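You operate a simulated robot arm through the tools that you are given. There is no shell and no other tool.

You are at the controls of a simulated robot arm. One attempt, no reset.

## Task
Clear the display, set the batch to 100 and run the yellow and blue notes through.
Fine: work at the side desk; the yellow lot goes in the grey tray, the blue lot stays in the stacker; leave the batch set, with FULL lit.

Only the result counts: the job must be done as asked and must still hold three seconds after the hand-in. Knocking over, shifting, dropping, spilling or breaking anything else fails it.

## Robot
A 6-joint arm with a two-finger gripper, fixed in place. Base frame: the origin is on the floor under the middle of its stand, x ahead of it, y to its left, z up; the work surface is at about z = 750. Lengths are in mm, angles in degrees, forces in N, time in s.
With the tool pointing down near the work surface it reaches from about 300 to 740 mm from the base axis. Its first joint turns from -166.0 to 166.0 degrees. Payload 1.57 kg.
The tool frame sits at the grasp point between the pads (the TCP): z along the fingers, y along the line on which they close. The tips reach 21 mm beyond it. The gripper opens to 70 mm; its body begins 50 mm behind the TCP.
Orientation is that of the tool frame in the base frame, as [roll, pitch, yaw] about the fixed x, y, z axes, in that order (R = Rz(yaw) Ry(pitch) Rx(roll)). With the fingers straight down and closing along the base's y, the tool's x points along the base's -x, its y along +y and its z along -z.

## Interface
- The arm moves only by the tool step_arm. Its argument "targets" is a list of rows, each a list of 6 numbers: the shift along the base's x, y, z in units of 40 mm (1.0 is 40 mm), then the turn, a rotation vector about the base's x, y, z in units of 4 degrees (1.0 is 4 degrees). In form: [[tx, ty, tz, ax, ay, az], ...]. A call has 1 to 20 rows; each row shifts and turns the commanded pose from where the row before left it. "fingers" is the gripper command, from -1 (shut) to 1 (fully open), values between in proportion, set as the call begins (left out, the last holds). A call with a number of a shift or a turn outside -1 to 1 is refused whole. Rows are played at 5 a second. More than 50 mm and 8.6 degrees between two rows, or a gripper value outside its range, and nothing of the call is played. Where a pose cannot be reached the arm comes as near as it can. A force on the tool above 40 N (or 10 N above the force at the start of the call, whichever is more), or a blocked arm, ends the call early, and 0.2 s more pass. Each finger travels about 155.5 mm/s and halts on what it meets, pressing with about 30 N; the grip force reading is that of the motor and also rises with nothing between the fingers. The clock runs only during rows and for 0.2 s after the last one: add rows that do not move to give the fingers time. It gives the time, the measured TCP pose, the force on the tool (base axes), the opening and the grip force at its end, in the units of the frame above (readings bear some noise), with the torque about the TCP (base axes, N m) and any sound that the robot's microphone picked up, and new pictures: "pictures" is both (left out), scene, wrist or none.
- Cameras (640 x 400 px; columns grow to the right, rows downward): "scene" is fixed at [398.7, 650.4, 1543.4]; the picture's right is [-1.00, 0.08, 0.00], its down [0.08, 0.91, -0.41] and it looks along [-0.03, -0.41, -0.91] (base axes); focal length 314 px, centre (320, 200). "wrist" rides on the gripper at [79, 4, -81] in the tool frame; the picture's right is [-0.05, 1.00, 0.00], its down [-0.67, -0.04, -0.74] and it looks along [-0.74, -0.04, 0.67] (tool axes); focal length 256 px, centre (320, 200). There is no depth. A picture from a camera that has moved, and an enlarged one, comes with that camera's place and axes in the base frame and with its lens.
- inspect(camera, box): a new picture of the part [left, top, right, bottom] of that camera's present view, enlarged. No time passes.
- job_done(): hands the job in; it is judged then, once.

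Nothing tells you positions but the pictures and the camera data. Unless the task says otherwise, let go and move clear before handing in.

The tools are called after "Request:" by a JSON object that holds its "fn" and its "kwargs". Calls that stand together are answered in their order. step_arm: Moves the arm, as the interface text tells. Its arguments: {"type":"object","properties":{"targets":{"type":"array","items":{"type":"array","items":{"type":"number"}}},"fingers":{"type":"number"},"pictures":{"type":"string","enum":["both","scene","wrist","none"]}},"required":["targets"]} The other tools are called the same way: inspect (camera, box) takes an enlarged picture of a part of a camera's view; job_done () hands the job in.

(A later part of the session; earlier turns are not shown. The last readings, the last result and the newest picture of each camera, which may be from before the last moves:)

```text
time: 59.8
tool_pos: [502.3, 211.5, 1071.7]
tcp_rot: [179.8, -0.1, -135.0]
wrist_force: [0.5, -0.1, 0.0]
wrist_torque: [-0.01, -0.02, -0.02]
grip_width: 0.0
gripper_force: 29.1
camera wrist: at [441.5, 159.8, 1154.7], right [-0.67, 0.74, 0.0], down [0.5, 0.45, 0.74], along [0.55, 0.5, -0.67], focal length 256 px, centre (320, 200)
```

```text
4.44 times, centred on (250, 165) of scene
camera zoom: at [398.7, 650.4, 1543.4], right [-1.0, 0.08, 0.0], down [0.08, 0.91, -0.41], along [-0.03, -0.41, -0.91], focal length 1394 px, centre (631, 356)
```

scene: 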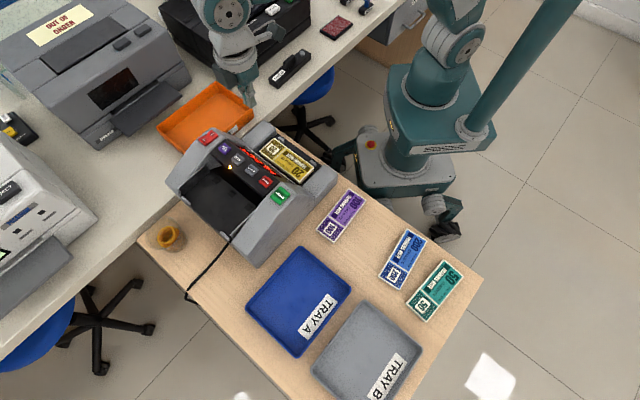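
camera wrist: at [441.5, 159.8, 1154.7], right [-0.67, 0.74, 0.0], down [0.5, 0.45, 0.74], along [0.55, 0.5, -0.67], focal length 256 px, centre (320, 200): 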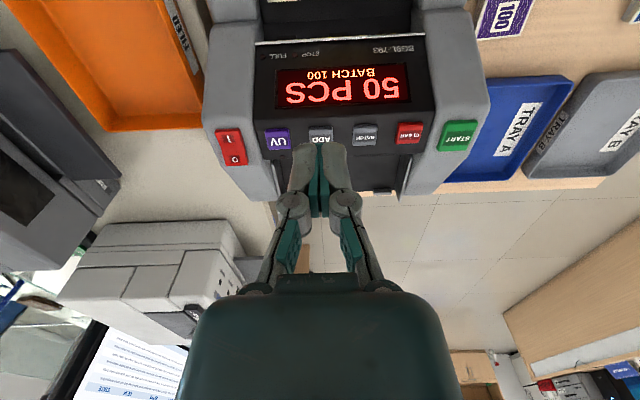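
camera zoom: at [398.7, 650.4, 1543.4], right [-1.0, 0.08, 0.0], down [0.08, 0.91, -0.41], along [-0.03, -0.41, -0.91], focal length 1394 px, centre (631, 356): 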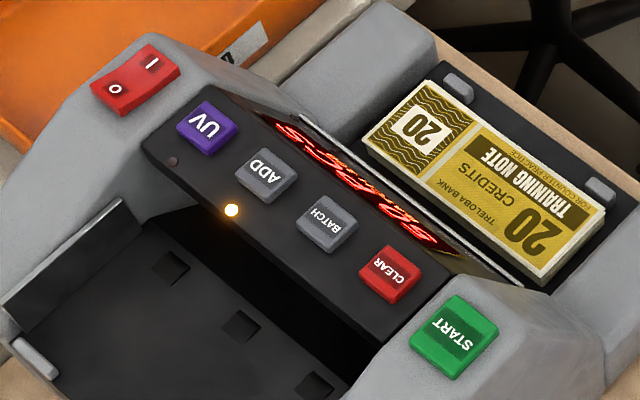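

The ADD lamp is lit and the display holds 50, so the blue lot will add on to it. Next I'll turn the wrist 90° and hover over the stacker to pick up the yellow lot.

Request:
{"fn": "step_arm", "kwargs": {"targets": [[-0.06, -0.02, 0, 0, 0, -0.978], [-0.06, -0.02, 0, 0, 0, -0.978], [-0.06, -0.02, 0, 0, 0, -0.978], [-0.06, -0.02, 0, 0, 0, -0.978], [-0.06, -0.02, 0, 0, 0, -0.978], [-0.06, -0.02, 0, 0, 0, -0.978], [-0.06, -0.02, 0, 0, 0, -0.978], [-0.06, -0.02, 0, 0, 0, -0.978], [-0.06, -0.02, 0, 0, 0, -0.978], [-0.06, -0.02, 0, 0, 0, -0.978], [-0.06, -0.02, 0, 0, 0, -0.978], [-0.06, -0.02, 0, 0, 0, -0.978], [-0.06, -0.02, 0, 0, 0, -0.978], [-0.06, -0.02, 0, 0, 0, -0.978], [-0.06, -0.02, 0, 0, 0, -0.978], [-0.06, -0.02, 0, 0, 0, -0.978], [-0.06, -0.02, 0, 0, 0, -0.978], [-0.06, -0.02, 0, 0, 0, -0.978], [-0.06, -0.02, 0, 0, 0, -0.978], [-0.06, -0.02, 0, 0, 0, -0.978]], "pictures": "none"}}

Request:
{"fn": "step_arm", "kwargs": {"targets": [[-0.02, -0.02, 0, 0, 0, -0.978], [-0.02, -0.02, 0, 0, 0, -0.978], [-0.02, -0.02, 0, 0, 0, -0.978], [0, 0, -0.7, 0, 0, 0], [0, 0, -0.7, 0, 0, 0], [0, 0, -0.7, 0, 0, 0], [0, 0, -0.7, 0, 0, 0], [0, 0, 0, 0, 0, 0]], "fingers": 1}}

Request:
{"fn": "inspect", "kwargs": {"camera": "wrist", "box": [200, 0, 440, 180]}}

```text
time: 64.0
tool_pos: [454.9, 194.3, 1072.6]
tcp_rot: [179.9, -0.1, 146.9]
wrist_force: [0.2, 0.5, -0.7]
wrist_torque: [-0.04, -0.01, 0.0]
grip_width: 0.0
gripper_force: 28.5
```

```text
time: 65.8
tool_pos: [454.4, 189.8, 959.2]
tcp_rot: [179.9, 0.1, 135.2]
wrist_force: [0.0, -0.4, 0.2]
wrist_torque: [0.03, 0.01, -0.03]
grip_width: 69.8
gripper_force: 0.0
camera wrist: at [399.7, 250.2, 1041.0], right [0.74, 0.67, 0.0], down [0.45, -0.5, 0.75], along [0.5, -0.55, -0.67], focal length 256 px, centre (320, 200)
```

scene: 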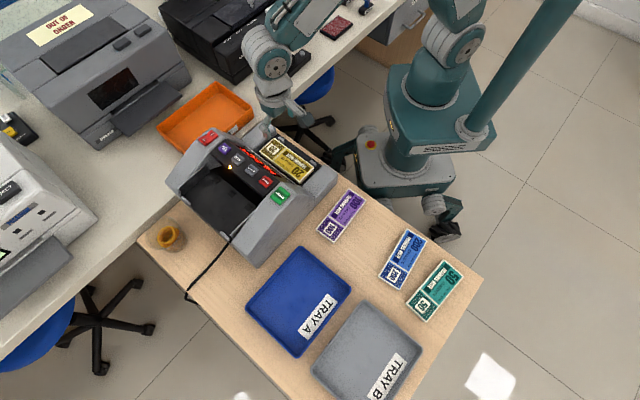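
wrist: 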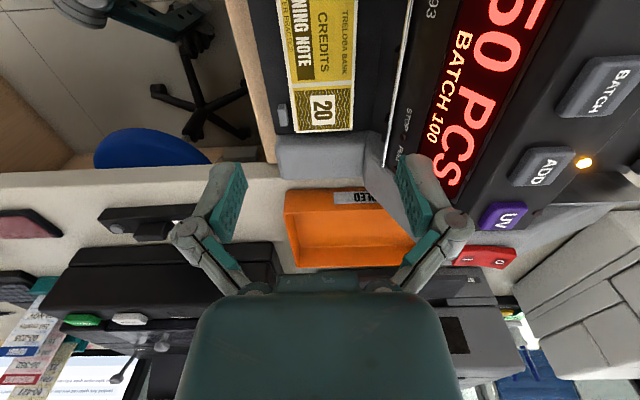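

```text
2.22 times, centred on (320, 90) of wrist
camera zoom: at [399.7, 250.2, 1041.0], right [0.74, 0.67, 0.0], down [0.45, -0.5, 0.75], along [0.5, -0.55, -0.67], focal length 569 px, centre (320, 444)
```

zoom: 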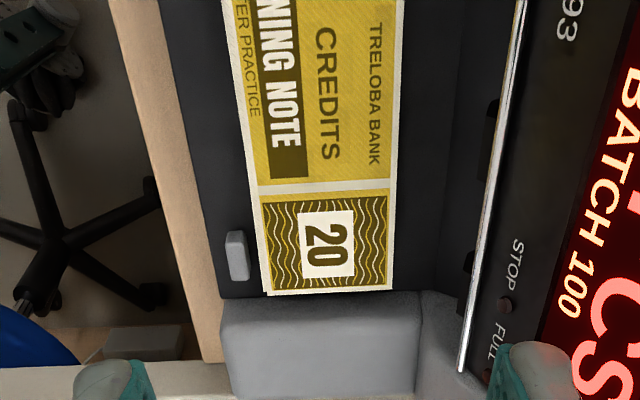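

The bundle in the stacker is centred under the tool, with free gaps on both sides between the pegs and under the display. I'll zoom in to judge its tilt and height.

Request:
{"fn": "inspect", "kwargs": {"camera": "wrist", "box": [260, 60, 400, 160]}}

Request:
{"fn": "inspect", "kwargs": {"camera": "scene", "box": [250, 125, 340, 195]}}

```text
4.00 times, centred on (330, 110) of wrist
camera zoom: at [399.7, 250.2, 1041.0], right [0.74, 0.67, 0.0], down [0.45, -0.5, 0.75], along [0.5, -0.55, -0.67], focal length 1024 px, centre (280, 560)
```

zoom: 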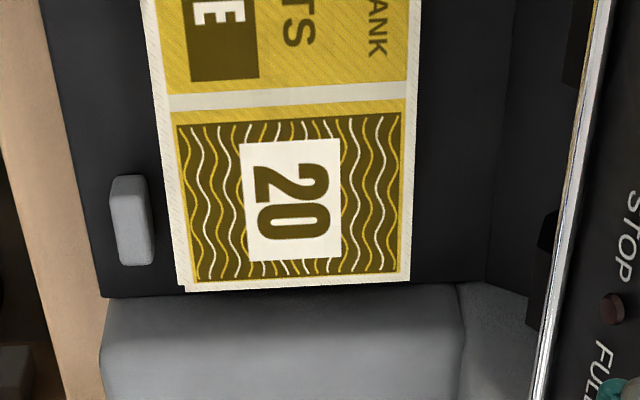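

```text
5.71 times, centred on (295, 160) of scene
camera zoom: at [398.7, 650.4, 1543.4], right [-1.0, 0.08, 0.0], down [0.08, 0.91, -0.41], along [-0.03, -0.41, -0.91], focal length 1792 px, centre (463, 429)
```

zoom: 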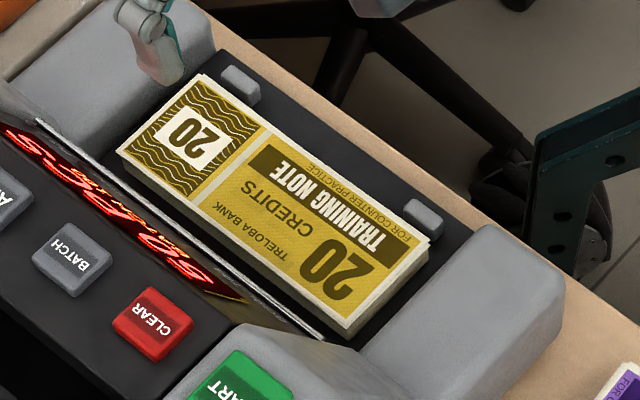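

The bundle lies flat with its top near z = 807, and the wall under the display is only about 54 mm from the bundle's centre, so the knuckles need care. I'll narrow the opening to 65 mm, lean the gripper 5° away from that wall, and lower to z ≈ 860 for another look.

Request:
{"fn": "step_arm", "kwargs": {"targets": [[-0.107, 0.072, -0.6, 0.442, -0.442, 0], [0, 0, -0.6, 0.442, -0.442, 0], [0, 0, -0.6, 0, 0, 0], [0, 0, -0.6, 0, 0, 0], [0, 0, 0, 0, 0, 0]], "fingers": 0.857}}

Request:
{"fn": "inspect", "kwargs": {"camera": "wrist", "box": [200, 20, 440, 220]}}

Request:
{"fn": "inspect", "kwargs": {"camera": "scene", "box": [220, 90, 340, 200]}}

```text
time: 67.0
tool_pos: [447.5, 192.8, 863.2]
tcp_rot: [174.9, 0.2, 135.1]
wrist_force: [0.3, 0.3, 0.0]
wrist_torque: [0.0, -0.01, 0.0]
grip_width: 65.1
gripper_force: 0.1
camera wrist: at [389.3, 248.7, 944.9], right [0.74, 0.67, 0.09], down [0.4, -0.54, 0.74], along [0.54, -0.51, -0.67], focal length 256 px, centre (320, 200)
```

scene: 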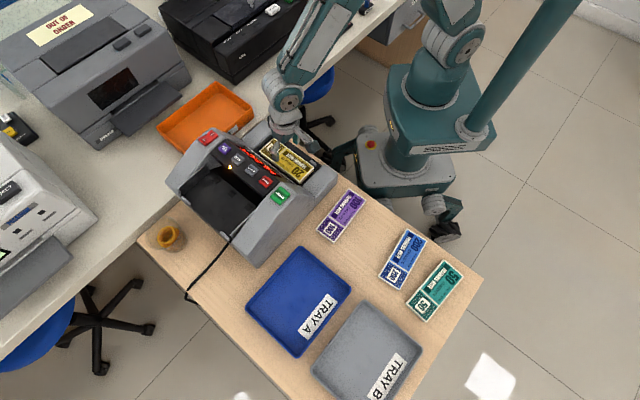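
wrist: 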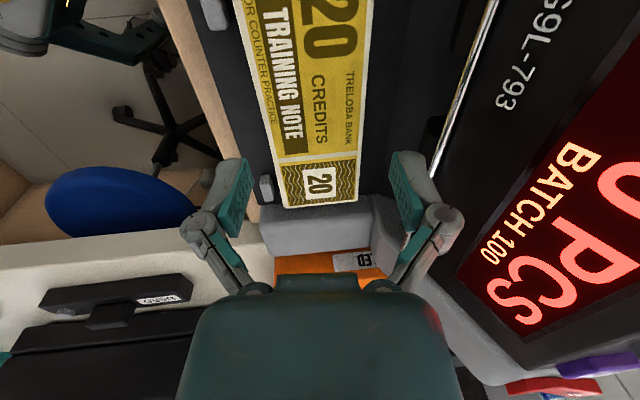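

```text
2.00 times, centred on (320, 120) of wrist
camera zoom: at [389.3, 248.7, 944.9], right [0.74, 0.67, 0.09], down [0.4, -0.54, 0.74], along [0.54, -0.51, -0.67], focal length 512 px, centre (320, 360)
```

zoom: 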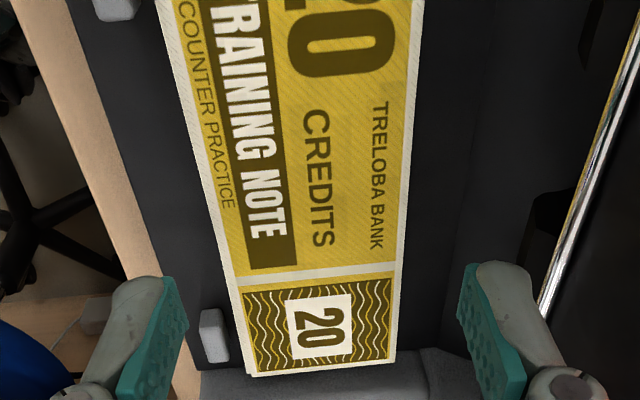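

```text
3.64 times, centred on (280, 145) of scene
camera zoom: at [398.7, 650.4, 1543.4], right [-1.0, 0.08, 0.0], down [0.08, 0.91, -0.41], along [-0.03, -0.41, -0.91], focal length 1140 px, centre (466, 400)
```

zoom: 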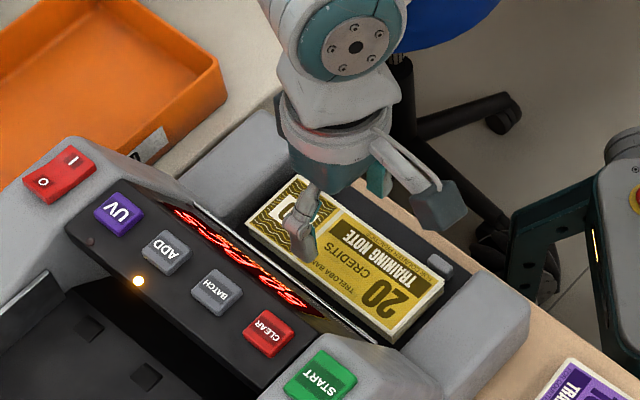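

The inner and outer finger gaps look balanced, with about 4–5 mm to the wall. I'll centre 4 mm along the bundle and lower to z ≈ 832 for a last check.

Request:
{"fn": "step_arm", "kwargs": {"targets": [[0.07, -0.07, -0.3, 0, 0, 0], [0, 0, -0.25, 0, 0, 0], [0, 0, -0.22, 0, 0, 0], [0, 0, 0, 0, 0, 0]]}}

Request:
{"fn": "inspect", "kwargs": {"camera": "wrist", "box": [200, 60, 460, 260]}}

Request:
{"fn": "inspect", "kwargs": {"camera": "scene", "box": [240, 110, 340, 200]}}

```text
time: 68.0
tool_pos: [451.7, 190.4, 833.4]
tcp_rot: [174.9, 0.0, 135.2]
wrist_force: [1.1, -0.2, 0.1]
wrist_torque: [-0.01, 0.01, 0.04]
grip_width: 64.7
gripper_force: 0.1
camera wrist: at [391.7, 245.8, 915.2], right [0.74, 0.67, 0.09], down [0.4, -0.54, 0.74], along [0.54, -0.51, -0.67], focal length 256 px, centre (320, 200)
```

scene: 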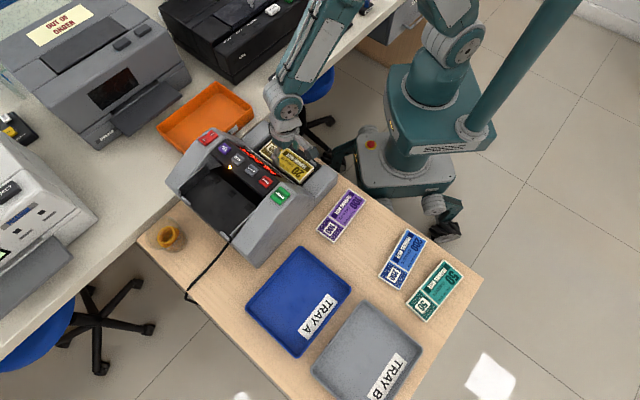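
wrist: 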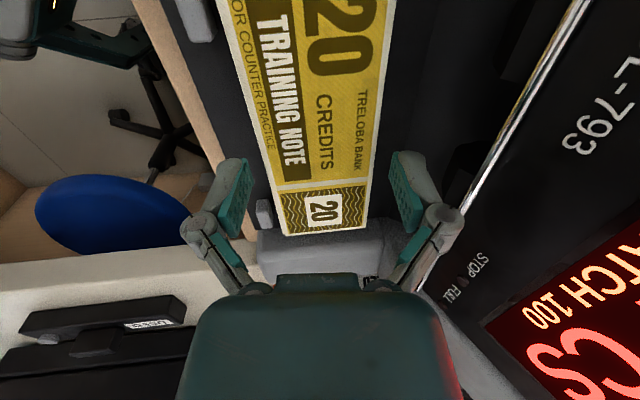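

```text
2.00 times, centred on (330, 160) of wrist
camera zoom: at [391.7, 245.8, 915.2], right [0.74, 0.67, 0.09], down [0.4, -0.54, 0.74], along [0.54, -0.51, -0.67], focal length 512 px, centre (300, 280)
```

zoom: 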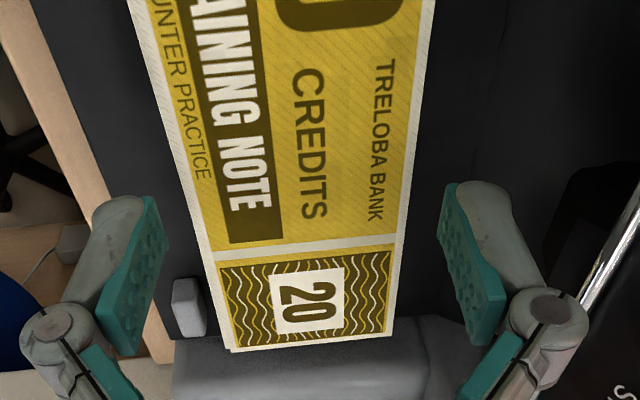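

```text
4.44 times, centred on (290, 155) of scene
camera zoom: at [398.7, 650.4, 1543.4], right [-1.0, 0.08, 0.0], down [0.08, 0.91, -0.41], along [-0.03, -0.41, -0.91], focal length 1394 px, centre (453, 400)
```

zoom: 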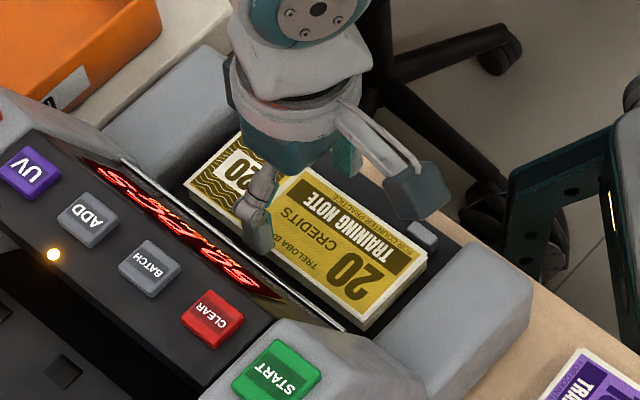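

The inner gap is about 1 mm tight, so I'll nudge 0.8 mm toward the machine and then descend to z ≈ 811 in small, guarded steps.

Request:
{"fn": "step_arm", "kwargs": {"targets": [[0.015, 0.015, -0.1, 0, 0, 0], [0, 0, -0.1, 0, 0, 0], [0, 0, -0.1, 0, 0, 0], [0, 0, -0.1, 0, 0, 0], [0, 0, -0.06, 0, 0, 0], [0, 0, -0.05, 0, 0, 0], [0, 0, 0, 0, 0, 0]], "pictures": "wrist"}}

Request:
{"fn": "inspect", "kwargs": {"camera": "wrist", "box": [200, 60, 460, 260]}}

Request:
{"fn": "inspect", "kwargs": {"camera": "scene", "box": [240, 110, 340, 200]}}

```text
time: 69.6
tool_pos: [452.4, 191.0, 812.2]
tcp_rot: [174.8, 0.1, 135.1]
wrist_force: [0.6, 0.3, 0.4]
wrist_torque: [0.01, -0.01, 0.01]
grip_width: 64.9
gripper_force: 0.1
camera wrist: at [393.2, 246.7, 894.5], right [0.74, 0.67, 0.09], down [0.4, -0.54, 0.74], along [0.54, -0.51, -0.67], focal length 256 px, centre (320, 200)
```

wrist: 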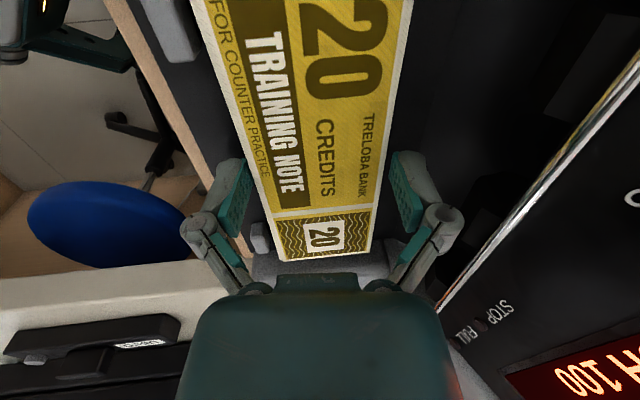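

```text
2.00 times, centred on (330, 160) of wrist
camera zoom: at [393.2, 246.7, 894.5], right [0.74, 0.67, 0.09], down [0.4, -0.54, 0.74], along [0.54, -0.51, -0.67], focal length 512 px, centre (300, 280)
```

zoom: 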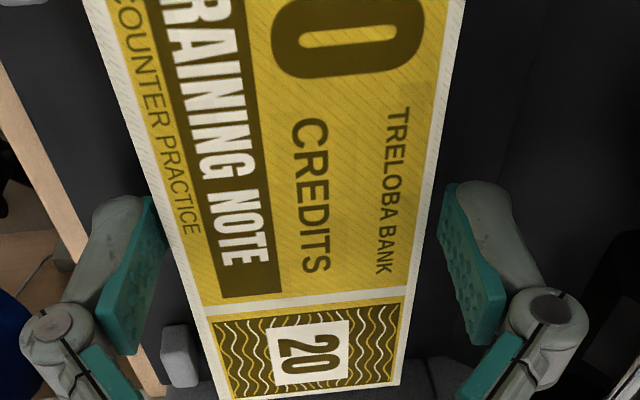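

```text
4.44 times, centred on (290, 155) of scene
camera zoom: at [398.7, 650.4, 1543.4], right [-1.0, 0.08, 0.0], down [0.08, 0.91, -0.41], along [-0.03, -0.41, -0.91], focal length 1394 px, centre (453, 400)
```

zoom: 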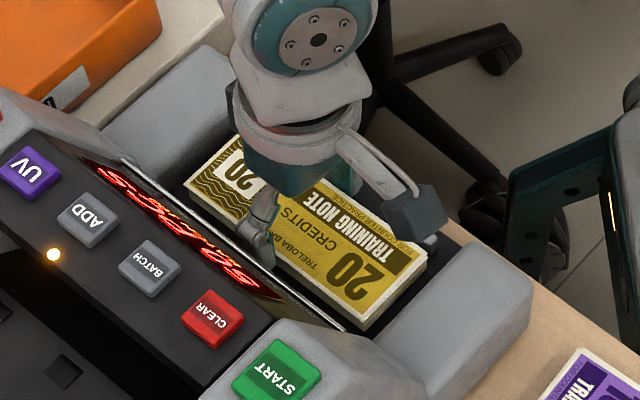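

No contact so far, and both pads flank the bundle closely. I'll go 6 mm lower in 2 mm steps for a deeper grip.

Request:
{"fn": "step_arm", "kwargs": {"targets": [[0, 0, -0.05, 0, 0, 0], [0, 0, -0.05, 0, 0, 0], [0, 0, -0.05, 0, 0, 0], [0, 0, 0, 0, 0, 0]], "pictures": "wrist"}}

Request:
{"fn": "inspect", "kwargs": {"camera": "wrist", "box": [200, 60, 460, 260]}}

```text
time: 70.6
tool_pos: [452.4, 192.0, 807.2]
tcp_rot: [174.9, 0.2, 135.2]
wrist_force: [0.3, 0.0, 0.1]
wrist_torque: [0.0, 0.03, 0.02]
grip_width: 64.8
gripper_force: 0.0
camera wrist: at [393.1, 247.0, 888.8], right [0.74, 0.67, 0.09], down [0.4, -0.54, 0.74], along [0.54, -0.51, -0.67], focal length 256 px, centre (320, 200)
```

wrist: 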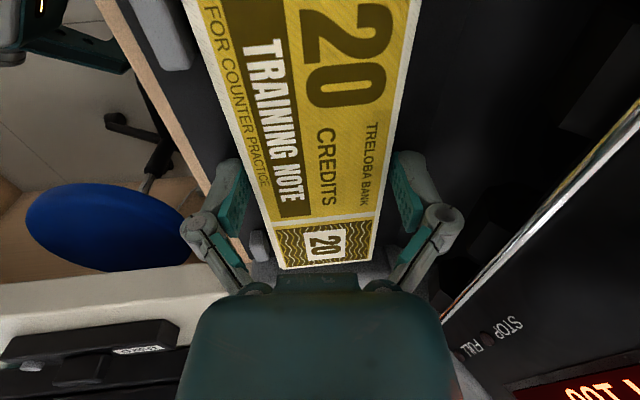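

```text
2.00 times, centred on (330, 160) of wrist
camera zoom: at [393.1, 247.0, 888.8], right [0.74, 0.67, 0.09], down [0.4, -0.54, 0.74], along [0.54, -0.51, -0.67], focal length 512 px, centre (300, 280)
```

zoom: 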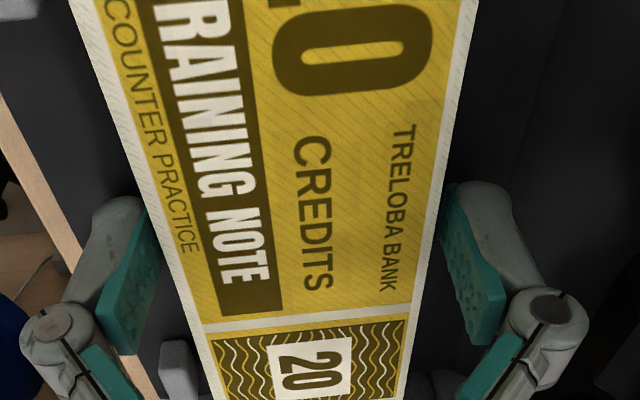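

The left tip is now partly hidden behind the bundle's edge, so the pads are beside it, and there's no force reading. I'll close gently.

Request:
{"fn": "step_arm", "kwargs": {"targets": [[0, 0, 0, 0, 0, 0], [0, 0, 0, 0, 0, 0], [0, 0, 0, 0, 0, 0]], "fingers": 0.6, "pictures": "wrist"}}

Request:
{"fn": "inspect", "kwargs": {"camera": "wrist", "box": [200, 60, 460, 260]}}

```text
time: 71.4
tool_pos: [452.3, 192.1, 807.4]
tcp_rot: [174.9, 0.1, 135.2]
wrist_force: [-1.0, -0.9, 8.2]
wrist_torque: [-0.07, 0.18, 0.0]
grip_width: 59.5
gripper_force: 30.3
camera wrist: at [393.1, 247.0, 889.1], right [0.74, 0.67, 0.09], down [0.4, -0.54, 0.74], along [0.54, -0.51, -0.67], focal length 256 px, centre (320, 200)
```

wrist: 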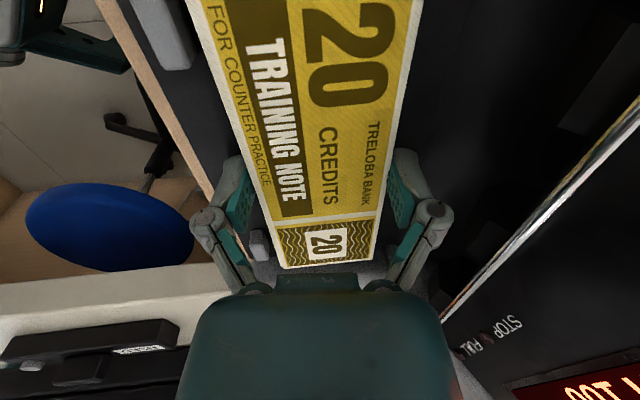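

```text
2.00 times, centred on (330, 160) of wrist
camera zoom: at [393.1, 247.0, 889.1], right [0.74, 0.67, 0.09], down [0.4, -0.54, 0.74], along [0.54, -0.51, -0.67], focal length 512 px, centre (300, 280)
```

zoom: 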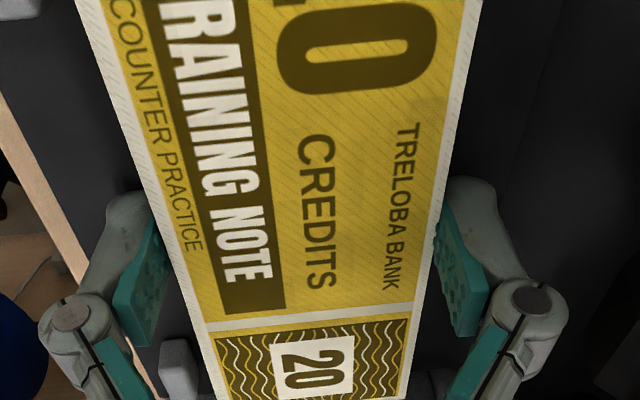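

Gripped at 59.5 mm. I'll tighten slightly and lift straight up, staying clear of the display edge.

Request:
{"fn": "step_arm", "kwargs": {"targets": [[0, 0, 0.05, 0, 0, 0], [0, 0, 0.1, 0, 0, 0], [-0.02, -0.02, 0.2, 0, 0, 0], [-0.03, -0.03, 0.4, 0, 0, 0], [-0.05, -0.05, 0.6, 0, 0, 0], [-0.05, -0.05, 0.8, 0, 0, 0], [0, 0, 0.8, 0, 0, 0], [0, 0, 0.8, 0, 0, 0], [0, 0, 0, 0, 0, 0]], "fingers": 0.2}}

Request:
{"fn": "inspect", "kwargs": {"camera": "scene", "box": [180, 70, 360, 220]}}

```text
time: 73.4
tool_pos: [446.9, 187.3, 958.0]
tcp_rot: [174.9, 0.2, 135.2]
wrist_force: [0.2, -0.5, -1.2]
wrist_torque: [0.04, -0.03, 0.01]
grip_width: 59.6
gripper_force: 30.4
camera wrist: at [387.0, 242.3, 1040.5], right [0.74, 0.67, 0.09], down [0.4, -0.54, 0.74], along [0.54, -0.51, -0.67], focal length 256 px, centre (320, 200)
```

scene: 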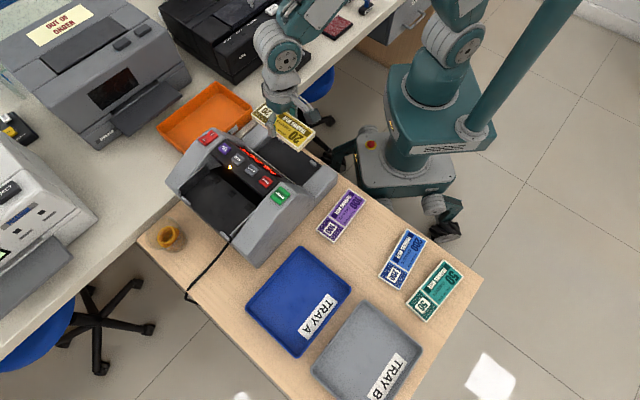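
wrist: 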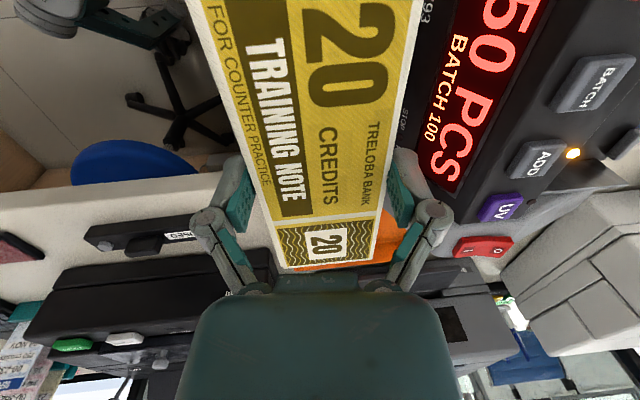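

```text
2.67 times, centred on (270, 145) of scene
camera zoom: at [398.7, 650.4, 1543.4], right [-1.0, 0.08, 0.0], down [0.08, 0.91, -0.41], along [-0.03, -0.41, -0.91], focal length 836 px, centre (453, 347)
```

zoom: 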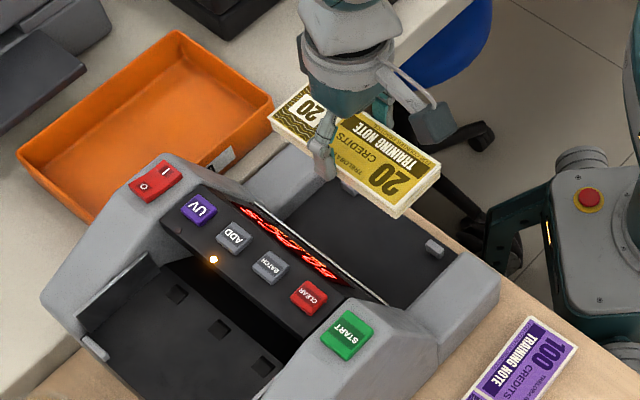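

The yellow lot is out, the display still shows 50 PCS with ADD lit, and the stacker is empty. I'll level the gripper, raise it, and swing over to the grey tray while turning the bundle parallel to the tray's long side.

Request:
{"fn": "step_arm", "kwargs": {"targets": [[0, 0, 0.7, -0.442, 0.442, 0], [0, 0, 0.7, -0.442, 0.442, 0], [-0.16, 0.4925, 0, 0, 0, 0.978], [-0.16, 0.4925, 0, 0, 0, 0.978], [-0.16, 0.4925, 0, 0, 0, 0.978], [-0.16, 0.4925, 0, 0, 0, 0.978], [-0.16, 0.4925, 0, 0, 0, 0.978], [-0.16, 0.4925, 0, 0, 0, 0.978], [-0.16, 0.4925, 0, 0, 0, 0.978], [-0.16, 0.4925, 0, 0, 0, 0.978], [-0.16, 0.4925, 0, 0, 0, 0.978], [-0.16, 0.4925, 0, 0, 0, 0.978], [-0.16, 0.4925, 0, 0, 0, 0.978], [-0.16, 0.4925, 0, 0, 0, 0.978], [-0.16, 0.4925, 0, 0, 0, 0.978], [-0.16, 0.4925, 0, 0, 0, 0.978], [-0.16, 0.4925, 0, 0, 0, 0.978], [-0.16, 0.4925, 0, 0, 0, 0.978], [-0.16, 0.4925, 0, 0, 0, 0.978], [-0.16, 0.4925, 0, 0, 0, 0.978]], "pictures": "none"}}

Request:
{"fn": "step_arm", "kwargs": {"targets": [[-0.16, 0.4925, 0, 0, 0, 0.978], [-0.16, 0.4925, 0, 0, 0, 0.978], [-0.16, 0.4925, 0, 0, 0, 0.978], [-0.16, 0.4925, 0, 0, 0, 0.978], [-0.16, 0.4925, 0, 0, 0, 0.978], [0, 0, 0, 0, 0, 0]]}}

```text
time: 77.6
tool_pos: [332.4, 539.4, 1010.8]
tcp_rot: [179.8, 0.0, -154.5]
wrist_force: [0.2, -1.0, -0.6]
wrist_torque: [-0.03, -0.01, 0.0]
grip_width: 59.3
gripper_force: 30.0
```

```text
time: 79.0
tool_pos: [299.2, 637.7, 1011.9]
tcp_rot: [179.8, -0.1, -134.9]
wrist_force: [0.2, 0.1, -1.2]
wrist_torque: [-0.02, -0.03, -0.01]
grip_width: 59.5
gripper_force: 29.7
camera wrist: at [239.6, 586.6, 1095.5], right [-0.67, 0.74, 0.0], down [0.5, 0.45, 0.74], along [0.55, 0.5, -0.67], focal length 256 px, centre (320, 200)
```

scene: 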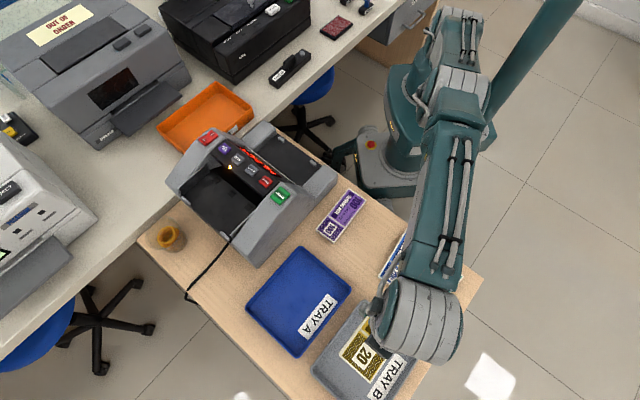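
wrist: 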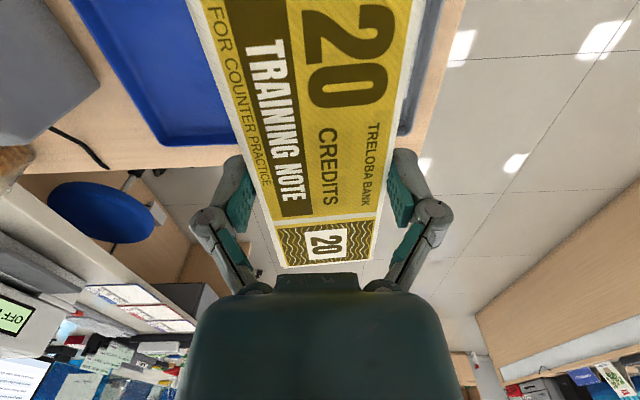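

The bundle hangs over tray B, and I can see the tray's outer rim past its right edge. I'll zoom in on both views to place it.

Request:
{"fn": "inspect", "kwargs": {"camera": "wrist", "box": [60, 0, 480, 260]}}

Request:
{"fn": "inspect", "kwargs": {"camera": "scene", "box": [240, 240, 480, 400]}}

```text
1.52 times, centred on (270, 130) of wrist
camera zoom: at [239.6, 586.6, 1095.5], right [-0.67, 0.74, 0.0], down [0.5, 0.45, 0.74], along [0.55, 0.5, -0.67], focal length 390 px, centre (396, 307)
```

zoom: 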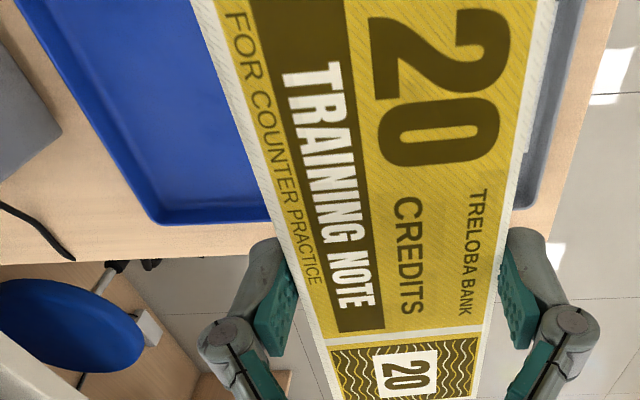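

```text
2.50 times, centred on (360, 320) of scene
camera zoom: at [398.7, 650.4, 1543.4], right [-1.0, 0.08, 0.0], down [0.08, 0.91, -0.41], along [-0.03, -0.41, -0.91], focal length 784 px, centre (220, -100)
```

zoom: 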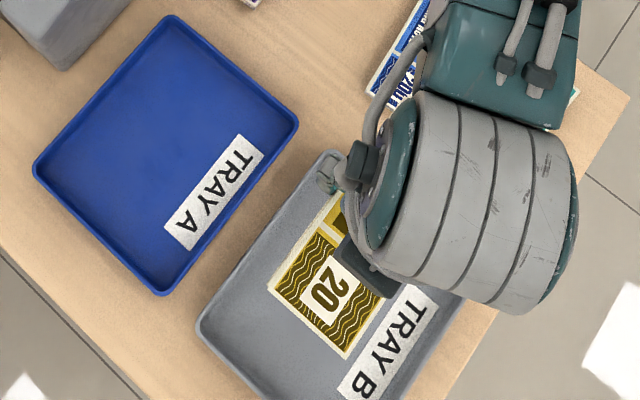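

The bundle hides most of the tray, so I'll sidestep toward tray A to get an unobstructed view of tray B and measure it.

Request:
{"fn": "step_arm", "kwargs": {"targets": [[0.5, -0.6, 0, 0, 0, 0], [0.5, -0.6, 0, 0, 0, 0], [0.5, -0.6, 0, 0, 0, 0], [0.4, -0.6, 0, 0, 0, 0], [0, 0, 0, 0, 0, 0]], "pictures": "wrist"}}

Request:
{"fn": "inspect", "kwargs": {"camera": "wrist", "box": [360, 0, 640, 200]}}

```text
time: 80.2
tool_pos: [374.8, 543.6, 1013.6]
tcp_rot: [179.8, 0.0, -135.0]
wrist_force: [-0.1, -1.1, -0.4]
wrist_torque: [0.04, 0.03, 0.0]
grip_width: 59.7
gripper_force: 30.1
camera wrist: at [315.3, 491.4, 1095.8], right [-0.67, 0.74, 0.0], down [0.5, 0.45, 0.74], along [0.55, 0.5, -0.67], focal length 256 px, centre (320, 200)
```

wrist: 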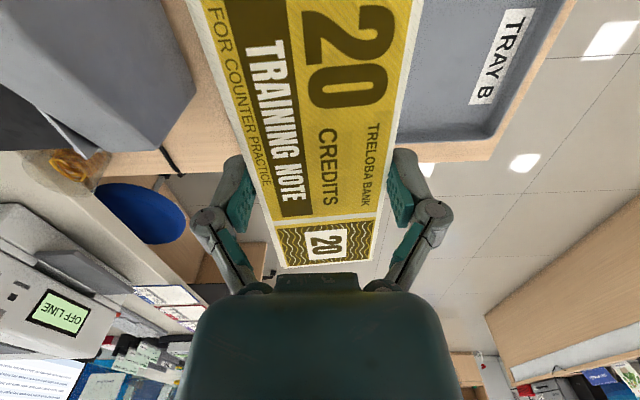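

```text
2.00 times, centred on (500, 100) of wrist
camera zoom: at [315.3, 491.4, 1095.8], right [-0.67, 0.74, 0.0], down [0.5, 0.45, 0.74], along [0.55, 0.5, -0.67], focal length 512 px, centre (-40, 400)
```

zoom: 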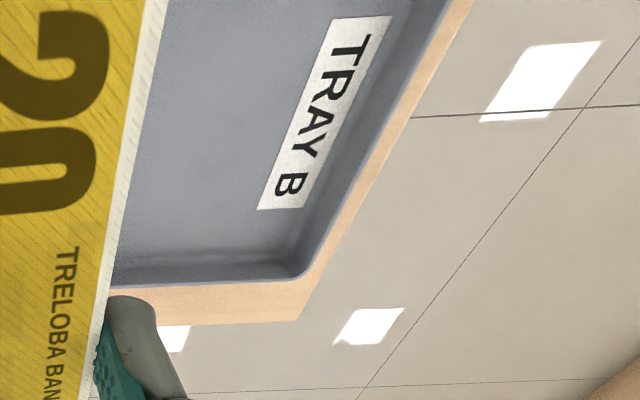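

Tray B's far corner works out near (304, 834), so the tray spans about f 610–806 (f = (x+y)/√2) and w −373 to −202, and its near half is within reach. I'll step back 60 mm to see its near rim too.

Request:
{"fn": "step_arm", "kwargs": {"targets": [[-0.53, -0.53, 0, 0, 0, 0], [-0.53, -0.53, 0, 0, 0, 0], [0, 0, 0, 0, 0, 0]], "pictures": "wrist"}}

Request:
{"fn": "inspect", "kwargs": {"camera": "wrist", "box": [380, 0, 640, 180]}}

```text
time: 81.0
tool_pos: [332.9, 502.9, 1011.6]
tcp_rot: [179.9, -0.1, -135.0]
wrist_force: [0.1, -1.4, -0.8]
wrist_torque: [0.04, 0.01, -0.01]
grip_width: 59.6
gripper_force: 29.8
camera wrist: at [272.8, 449.9, 1093.7], right [-0.67, 0.74, 0.0], down [0.5, 0.45, 0.74], along [0.55, 0.5, -0.67], focal length 256 px, centre (320, 200)
```

wrist: 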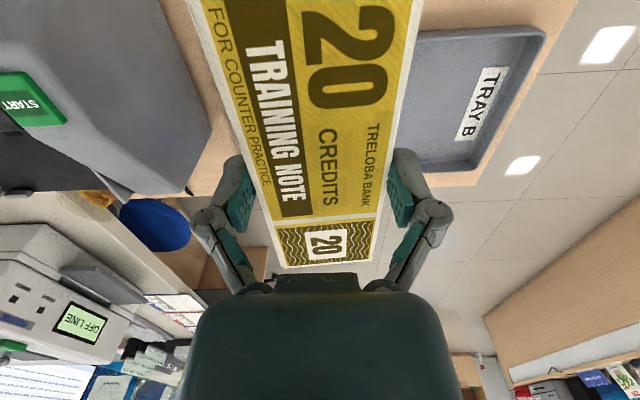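

```text
2.22 times, centred on (510, 90) of wrist
camera zoom: at [272.8, 449.9, 1093.7], right [-0.67, 0.74, 0.0], down [0.5, 0.45, 0.74], along [0.55, 0.5, -0.67], focal length 569 px, centre (-102, 444)
```

zoom: 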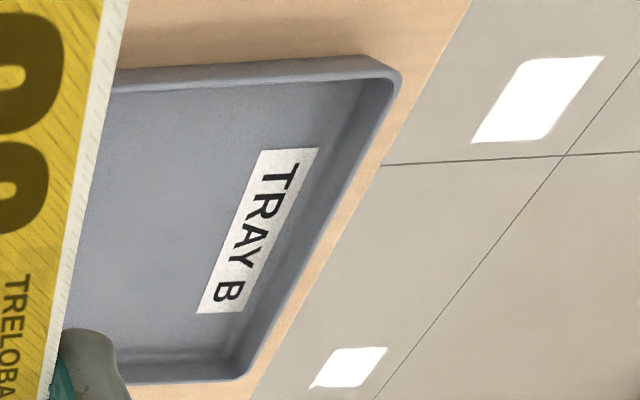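

I can see all of tray B's right half now. Its floor spans about f 616–799 and w −358 to −215, so the bundle must lie along f. I'll move above (308, 673), which is near the reach limit, and start down.

Request:
{"fn": "step_arm", "kwargs": {"targets": [[-0.1025, 0.71, 0, 0, 0, 0], [-0.1025, 0.71, 0, 0, 0, 0], [-0.1025, 0.71, 0, 0, 0, 0], [-0.1025, 0.71, 0, 0, 0, 0], [-0.1025, 0.71, 0, 0, 0, 0], [-0.1025, 0.71, 0, 0, 0, 0], [0, 0, -0.7, 0, 0, 0], [0, 0, -0.7, 0, 0, 0], [0, 0, -0.7, 0, 0, 0], [0, 0, -0.7, 0, 0, 0], [0, 0, -0.5, 0, 0, 0], [0, 0, 0, 0, 0, 0]]}}

Request:
{"fn": "inspect", "kwargs": {"camera": "wrist", "box": [100, 0, 560, 280]}}

Request:
{"fn": "inspect", "kwargs": {"camera": "scene", "box": [280, 260, 480, 400]}}

```text
time: 83.6
tool_pos: [296.6, 641.9, 873.0]
tcp_rot: [179.8, 0.0, -135.0]
wrist_force: [-0.2, -0.2, -0.3]
wrist_torque: [-0.01, -0.01, -0.01]
grip_width: 59.1
gripper_force: 29.8
out of reach, approached as far as the arm can: row 5, 6
camera wrist: at [237.0, 590.2, 954.4], right [-0.67, 0.74, 0.0], down [0.5, 0.44, 0.74], along [0.55, 0.5, -0.67], focal length 256 px, centre (320, 200)
```

scene: 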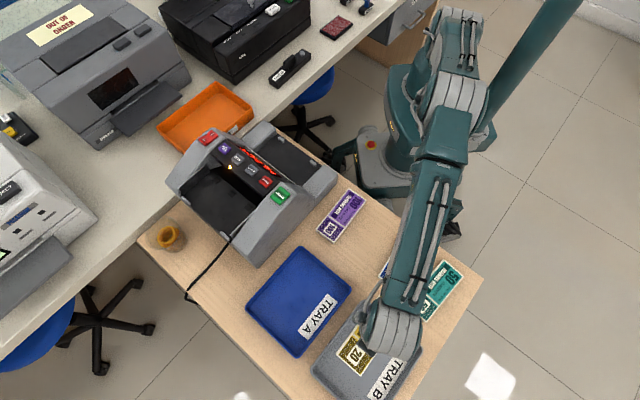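
wrist: 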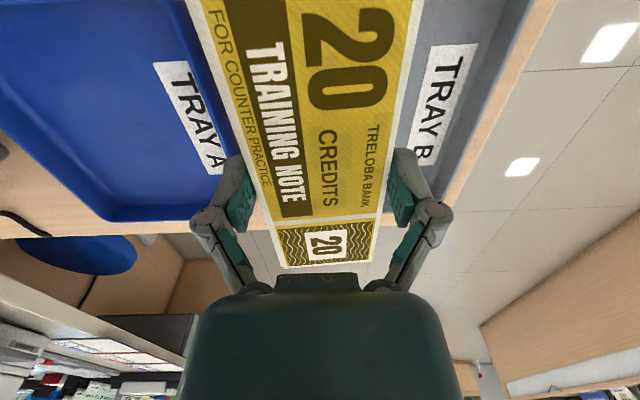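

```text
1.39 times, centred on (330, 140) of wrist
camera zoom: at [237.0, 590.2, 954.4], right [-0.67, 0.74, 0.0], down [0.5, 0.44, 0.74], along [0.55, 0.5, -0.67], focal length 356 px, centre (306, 284)
```

zoom: 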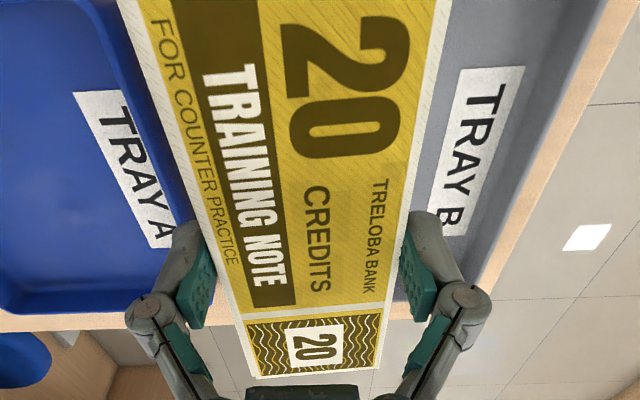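

```text
2.86 times, centred on (380, 330) of scene
camera zoom: at [398.7, 650.4, 1543.4], right [-1.0, 0.08, 0.0], down [0.08, 0.91, -0.41], along [-0.03, -0.41, -0.91], focal length 896 px, centre (149, -171)
```

zoom: 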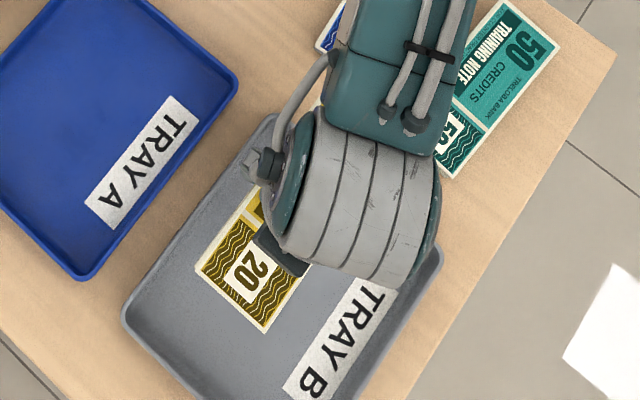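

At that height the arm ran out of reach at y ≈ 642. I'll descend to z ≈ 815, where it reaches further, then extend outward.

Request:
{"fn": "step_arm", "kwargs": {"targets": [[0, 0, -0.5, 0, 0, 0], [0, 0, -0.5, 0, 0, 0], [0, 0, -0.4, 0, 0, 0], [0.1, 0.26, 0, 0, 0, 0], [0.1, 0.26, 0, 0, 0, 0], [0.09, 0.26, 0, 0, 0, 0], [0, 0, 0, 0, 0, 0]]}}

Request:
{"fn": "inspect", "kwargs": {"camera": "wrist", "box": [100, 0, 560, 280]}}

Request:
{"fn": "inspect", "kwargs": {"camera": "scene", "box": [280, 260, 480, 400]}}

```text
time: 85.2
tool_pos: [304.4, 668.0, 816.2]
tcp_rot: [179.9, -0.1, -135.1]
wrist_force: [-0.6, -0.5, 0.2]
wrist_torque: [0.0, 0.01, 0.03]
grip_width: 59.7
gripper_force: 30.4
out of reach, approached as far as the arm can: row 6
camera wrist: at [244.2, 615.0, 898.6], right [-0.67, 0.74, 0.0], down [0.5, 0.45, 0.74], along [0.55, 0.5, -0.67], focal length 256 px, centre (320, 200)
```

scene: 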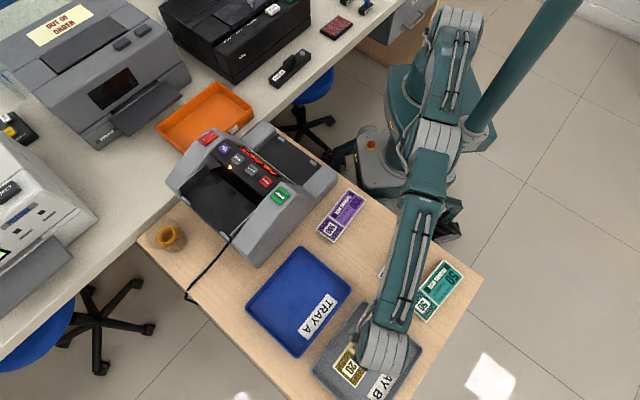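
wrist: 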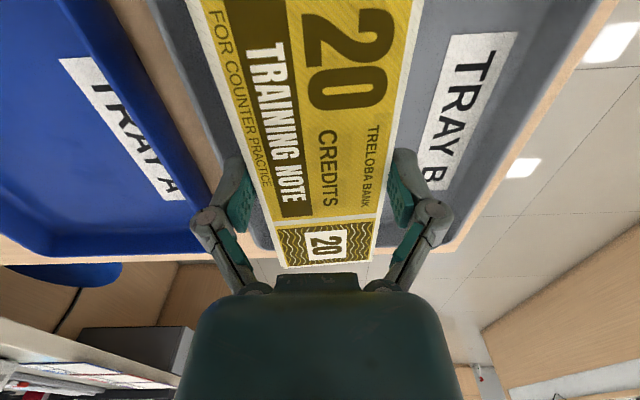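

```text
1.39 times, centred on (330, 140) of wrist
camera zoom: at [244.2, 615.0, 898.6], right [-0.67, 0.74, 0.0], down [0.5, 0.45, 0.74], along [0.55, 0.5, -0.67], focal length 356 px, centre (306, 284)
```

zoom: 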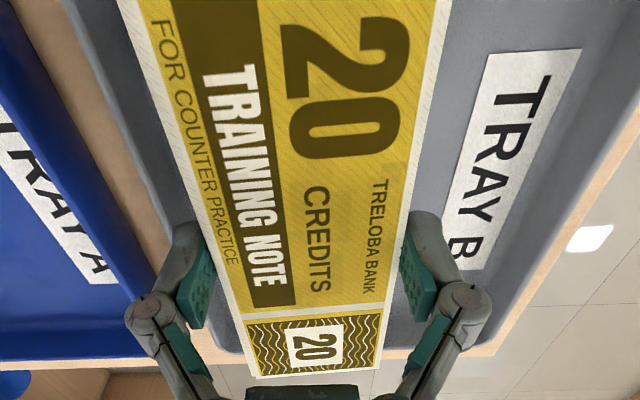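

```text
2.86 times, centred on (380, 330) of scene
camera zoom: at [398.7, 650.4, 1543.4], right [-1.0, 0.08, 0.0], down [0.08, 0.91, -0.41], along [-0.03, -0.41, -0.91], focal length 896 px, centre (149, -171)
```

zoom: 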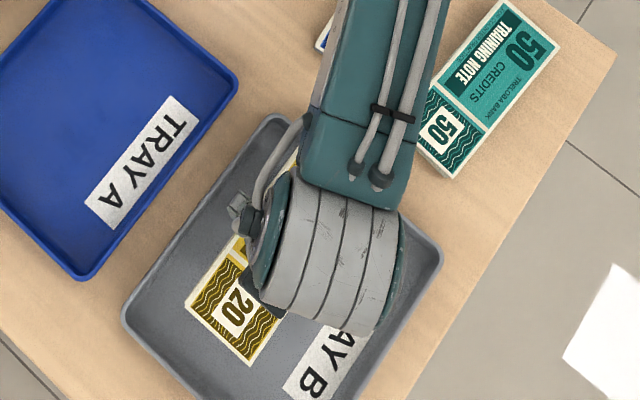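

I'm at f ≈ 688, w ≈ −257 and nearly inside the tray's near end. I'll descend further, where reach grows, and push out a few more millimetres away from the near-left wall.

Request:
{"fn": "step_arm", "kwargs": {"targets": [[0, 0, -0.35, 0, 0, 0], [0, 0, -0.3, 0, 0, 0], [-0.02, 0.08, 0, 0, 0, 0], [-0.02, 0.08, 0, 0, 0, 0], [0, 0, 0, 0, 0, 0]]}}

Request:
{"fn": "inspect", "kwargs": {"camera": "wrist", "box": [100, 0, 560, 280]}}

Request:
{"fn": "inspect", "kwargs": {"camera": "scene", "box": [280, 270, 460, 400]}}

```text
time: 86.4
tool_pos: [302.4, 669.5, 791.7]
tcp_rot: [179.8, 0.0, -135.0]
wrist_force: [0.9, -0.7, -0.8]
wrist_torque: [-0.04, 0.01, 0.0]
grip_width: 59.4
gripper_force: 29.9
out of reach, approached as far as the arm can: row 3
camera wrist: at [243.0, 617.9, 873.0], right [-0.67, 0.74, 0.0], down [0.5, 0.45, 0.74], along [0.55, 0.5, -0.67], focal length 256 px, centre (320, 200)
```

scene: 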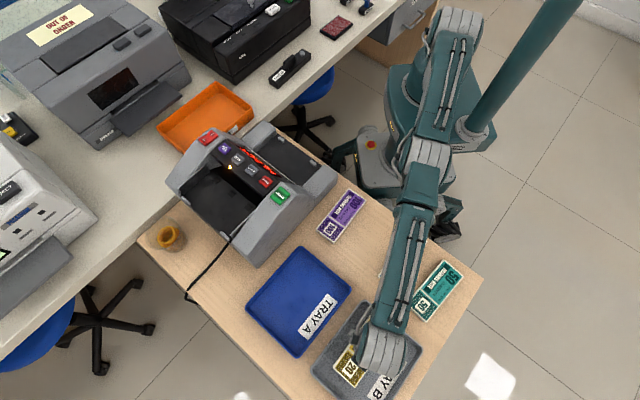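
wrist: 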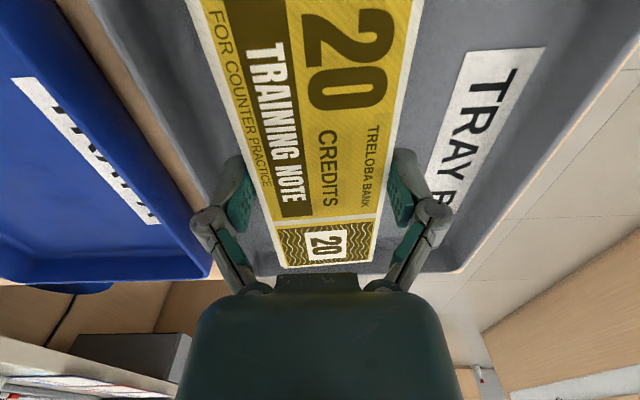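

```text
1.39 times, centred on (330, 140) of wrist
camera zoom: at [243.0, 617.9, 873.0], right [-0.67, 0.74, 0.0], down [0.5, 0.45, 0.74], along [0.55, 0.5, -0.67], focal length 356 px, centre (306, 284)
```

zoom: 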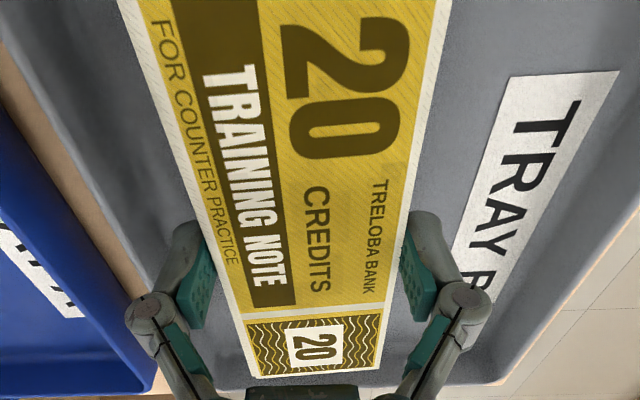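

```text
3.08 times, centred on (370, 335) of scene
camera zoom: at [398.7, 650.4, 1543.4], right [-1.0, 0.08, 0.0], down [0.08, 0.91, -0.41], along [-0.03, -0.41, -0.91], focal length 965 px, centre (166, -215)
```

zoom: 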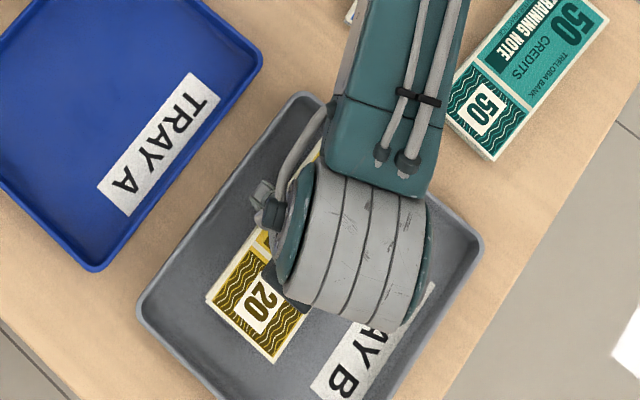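

The near end of the bundle is right at the tray's near wall and the arm is at its reach limit. I'll tilt the tool 4° outward to gain a few more millimetres and shift 8 mm along f.

Request:
{"fn": "step_arm", "kwargs": {"targets": [[0, 0, 0, 0.36, -0.36, 0], [0, 0, 0, 0.36, -0.36, 0], [0.07, 0.07, 0, 0, 0, 0], [0.07, 0.07, 0, 0, 0, 0], [0, 0, 0, 0, 0, 0]]}}

Request:
{"fn": "inspect", "kwargs": {"camera": "scene", "box": [280, 270, 460, 400]}}

```text
time: 87.6
tool_pos: [308.8, 680.3, 789.2]
tcp_rot: [179.7, 4.1, -134.9]
wrist_force: [0.0, 0.7, -0.1]
wrist_torque: [-0.02, 0.01, 0.01]
grip_width: 59.4
gripper_force: 30.0
out of reach, approached as far as the arm can: row 2, 4
camera wrist: at [245.5, 624.9, 866.1], right [-0.67, 0.74, 0.01], down [0.46, 0.41, 0.79], along [0.58, 0.53, -0.61], focal length 256 px, centre (320, 200)
```

scene: 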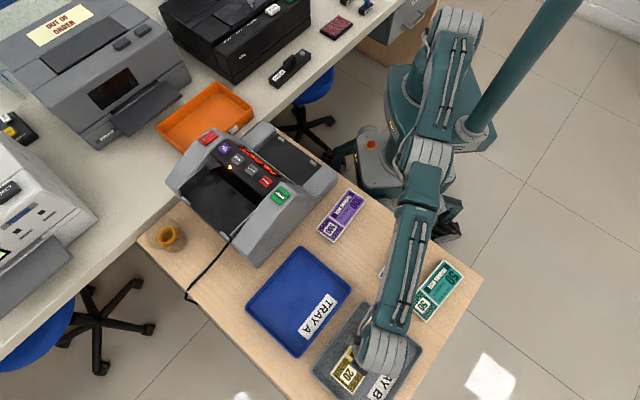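
wrist: 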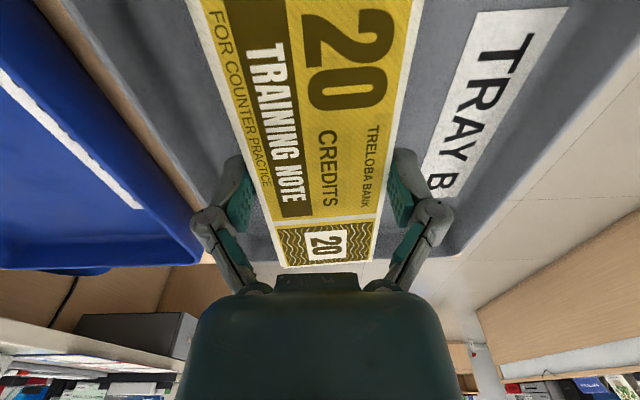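

```text
3.08 times, centred on (370, 335) of scene
camera zoom: at [398.7, 650.4, 1543.4], right [-1.0, 0.08, 0.0], down [0.08, 0.91, -0.41], along [-0.03, -0.41, -0.91], focal length 965 px, centre (166, -215)
```

zoom: 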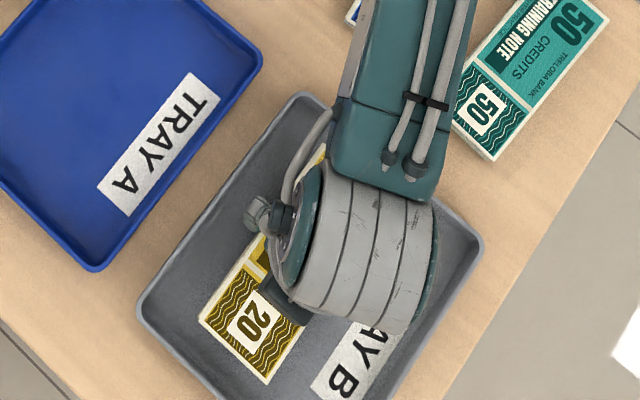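

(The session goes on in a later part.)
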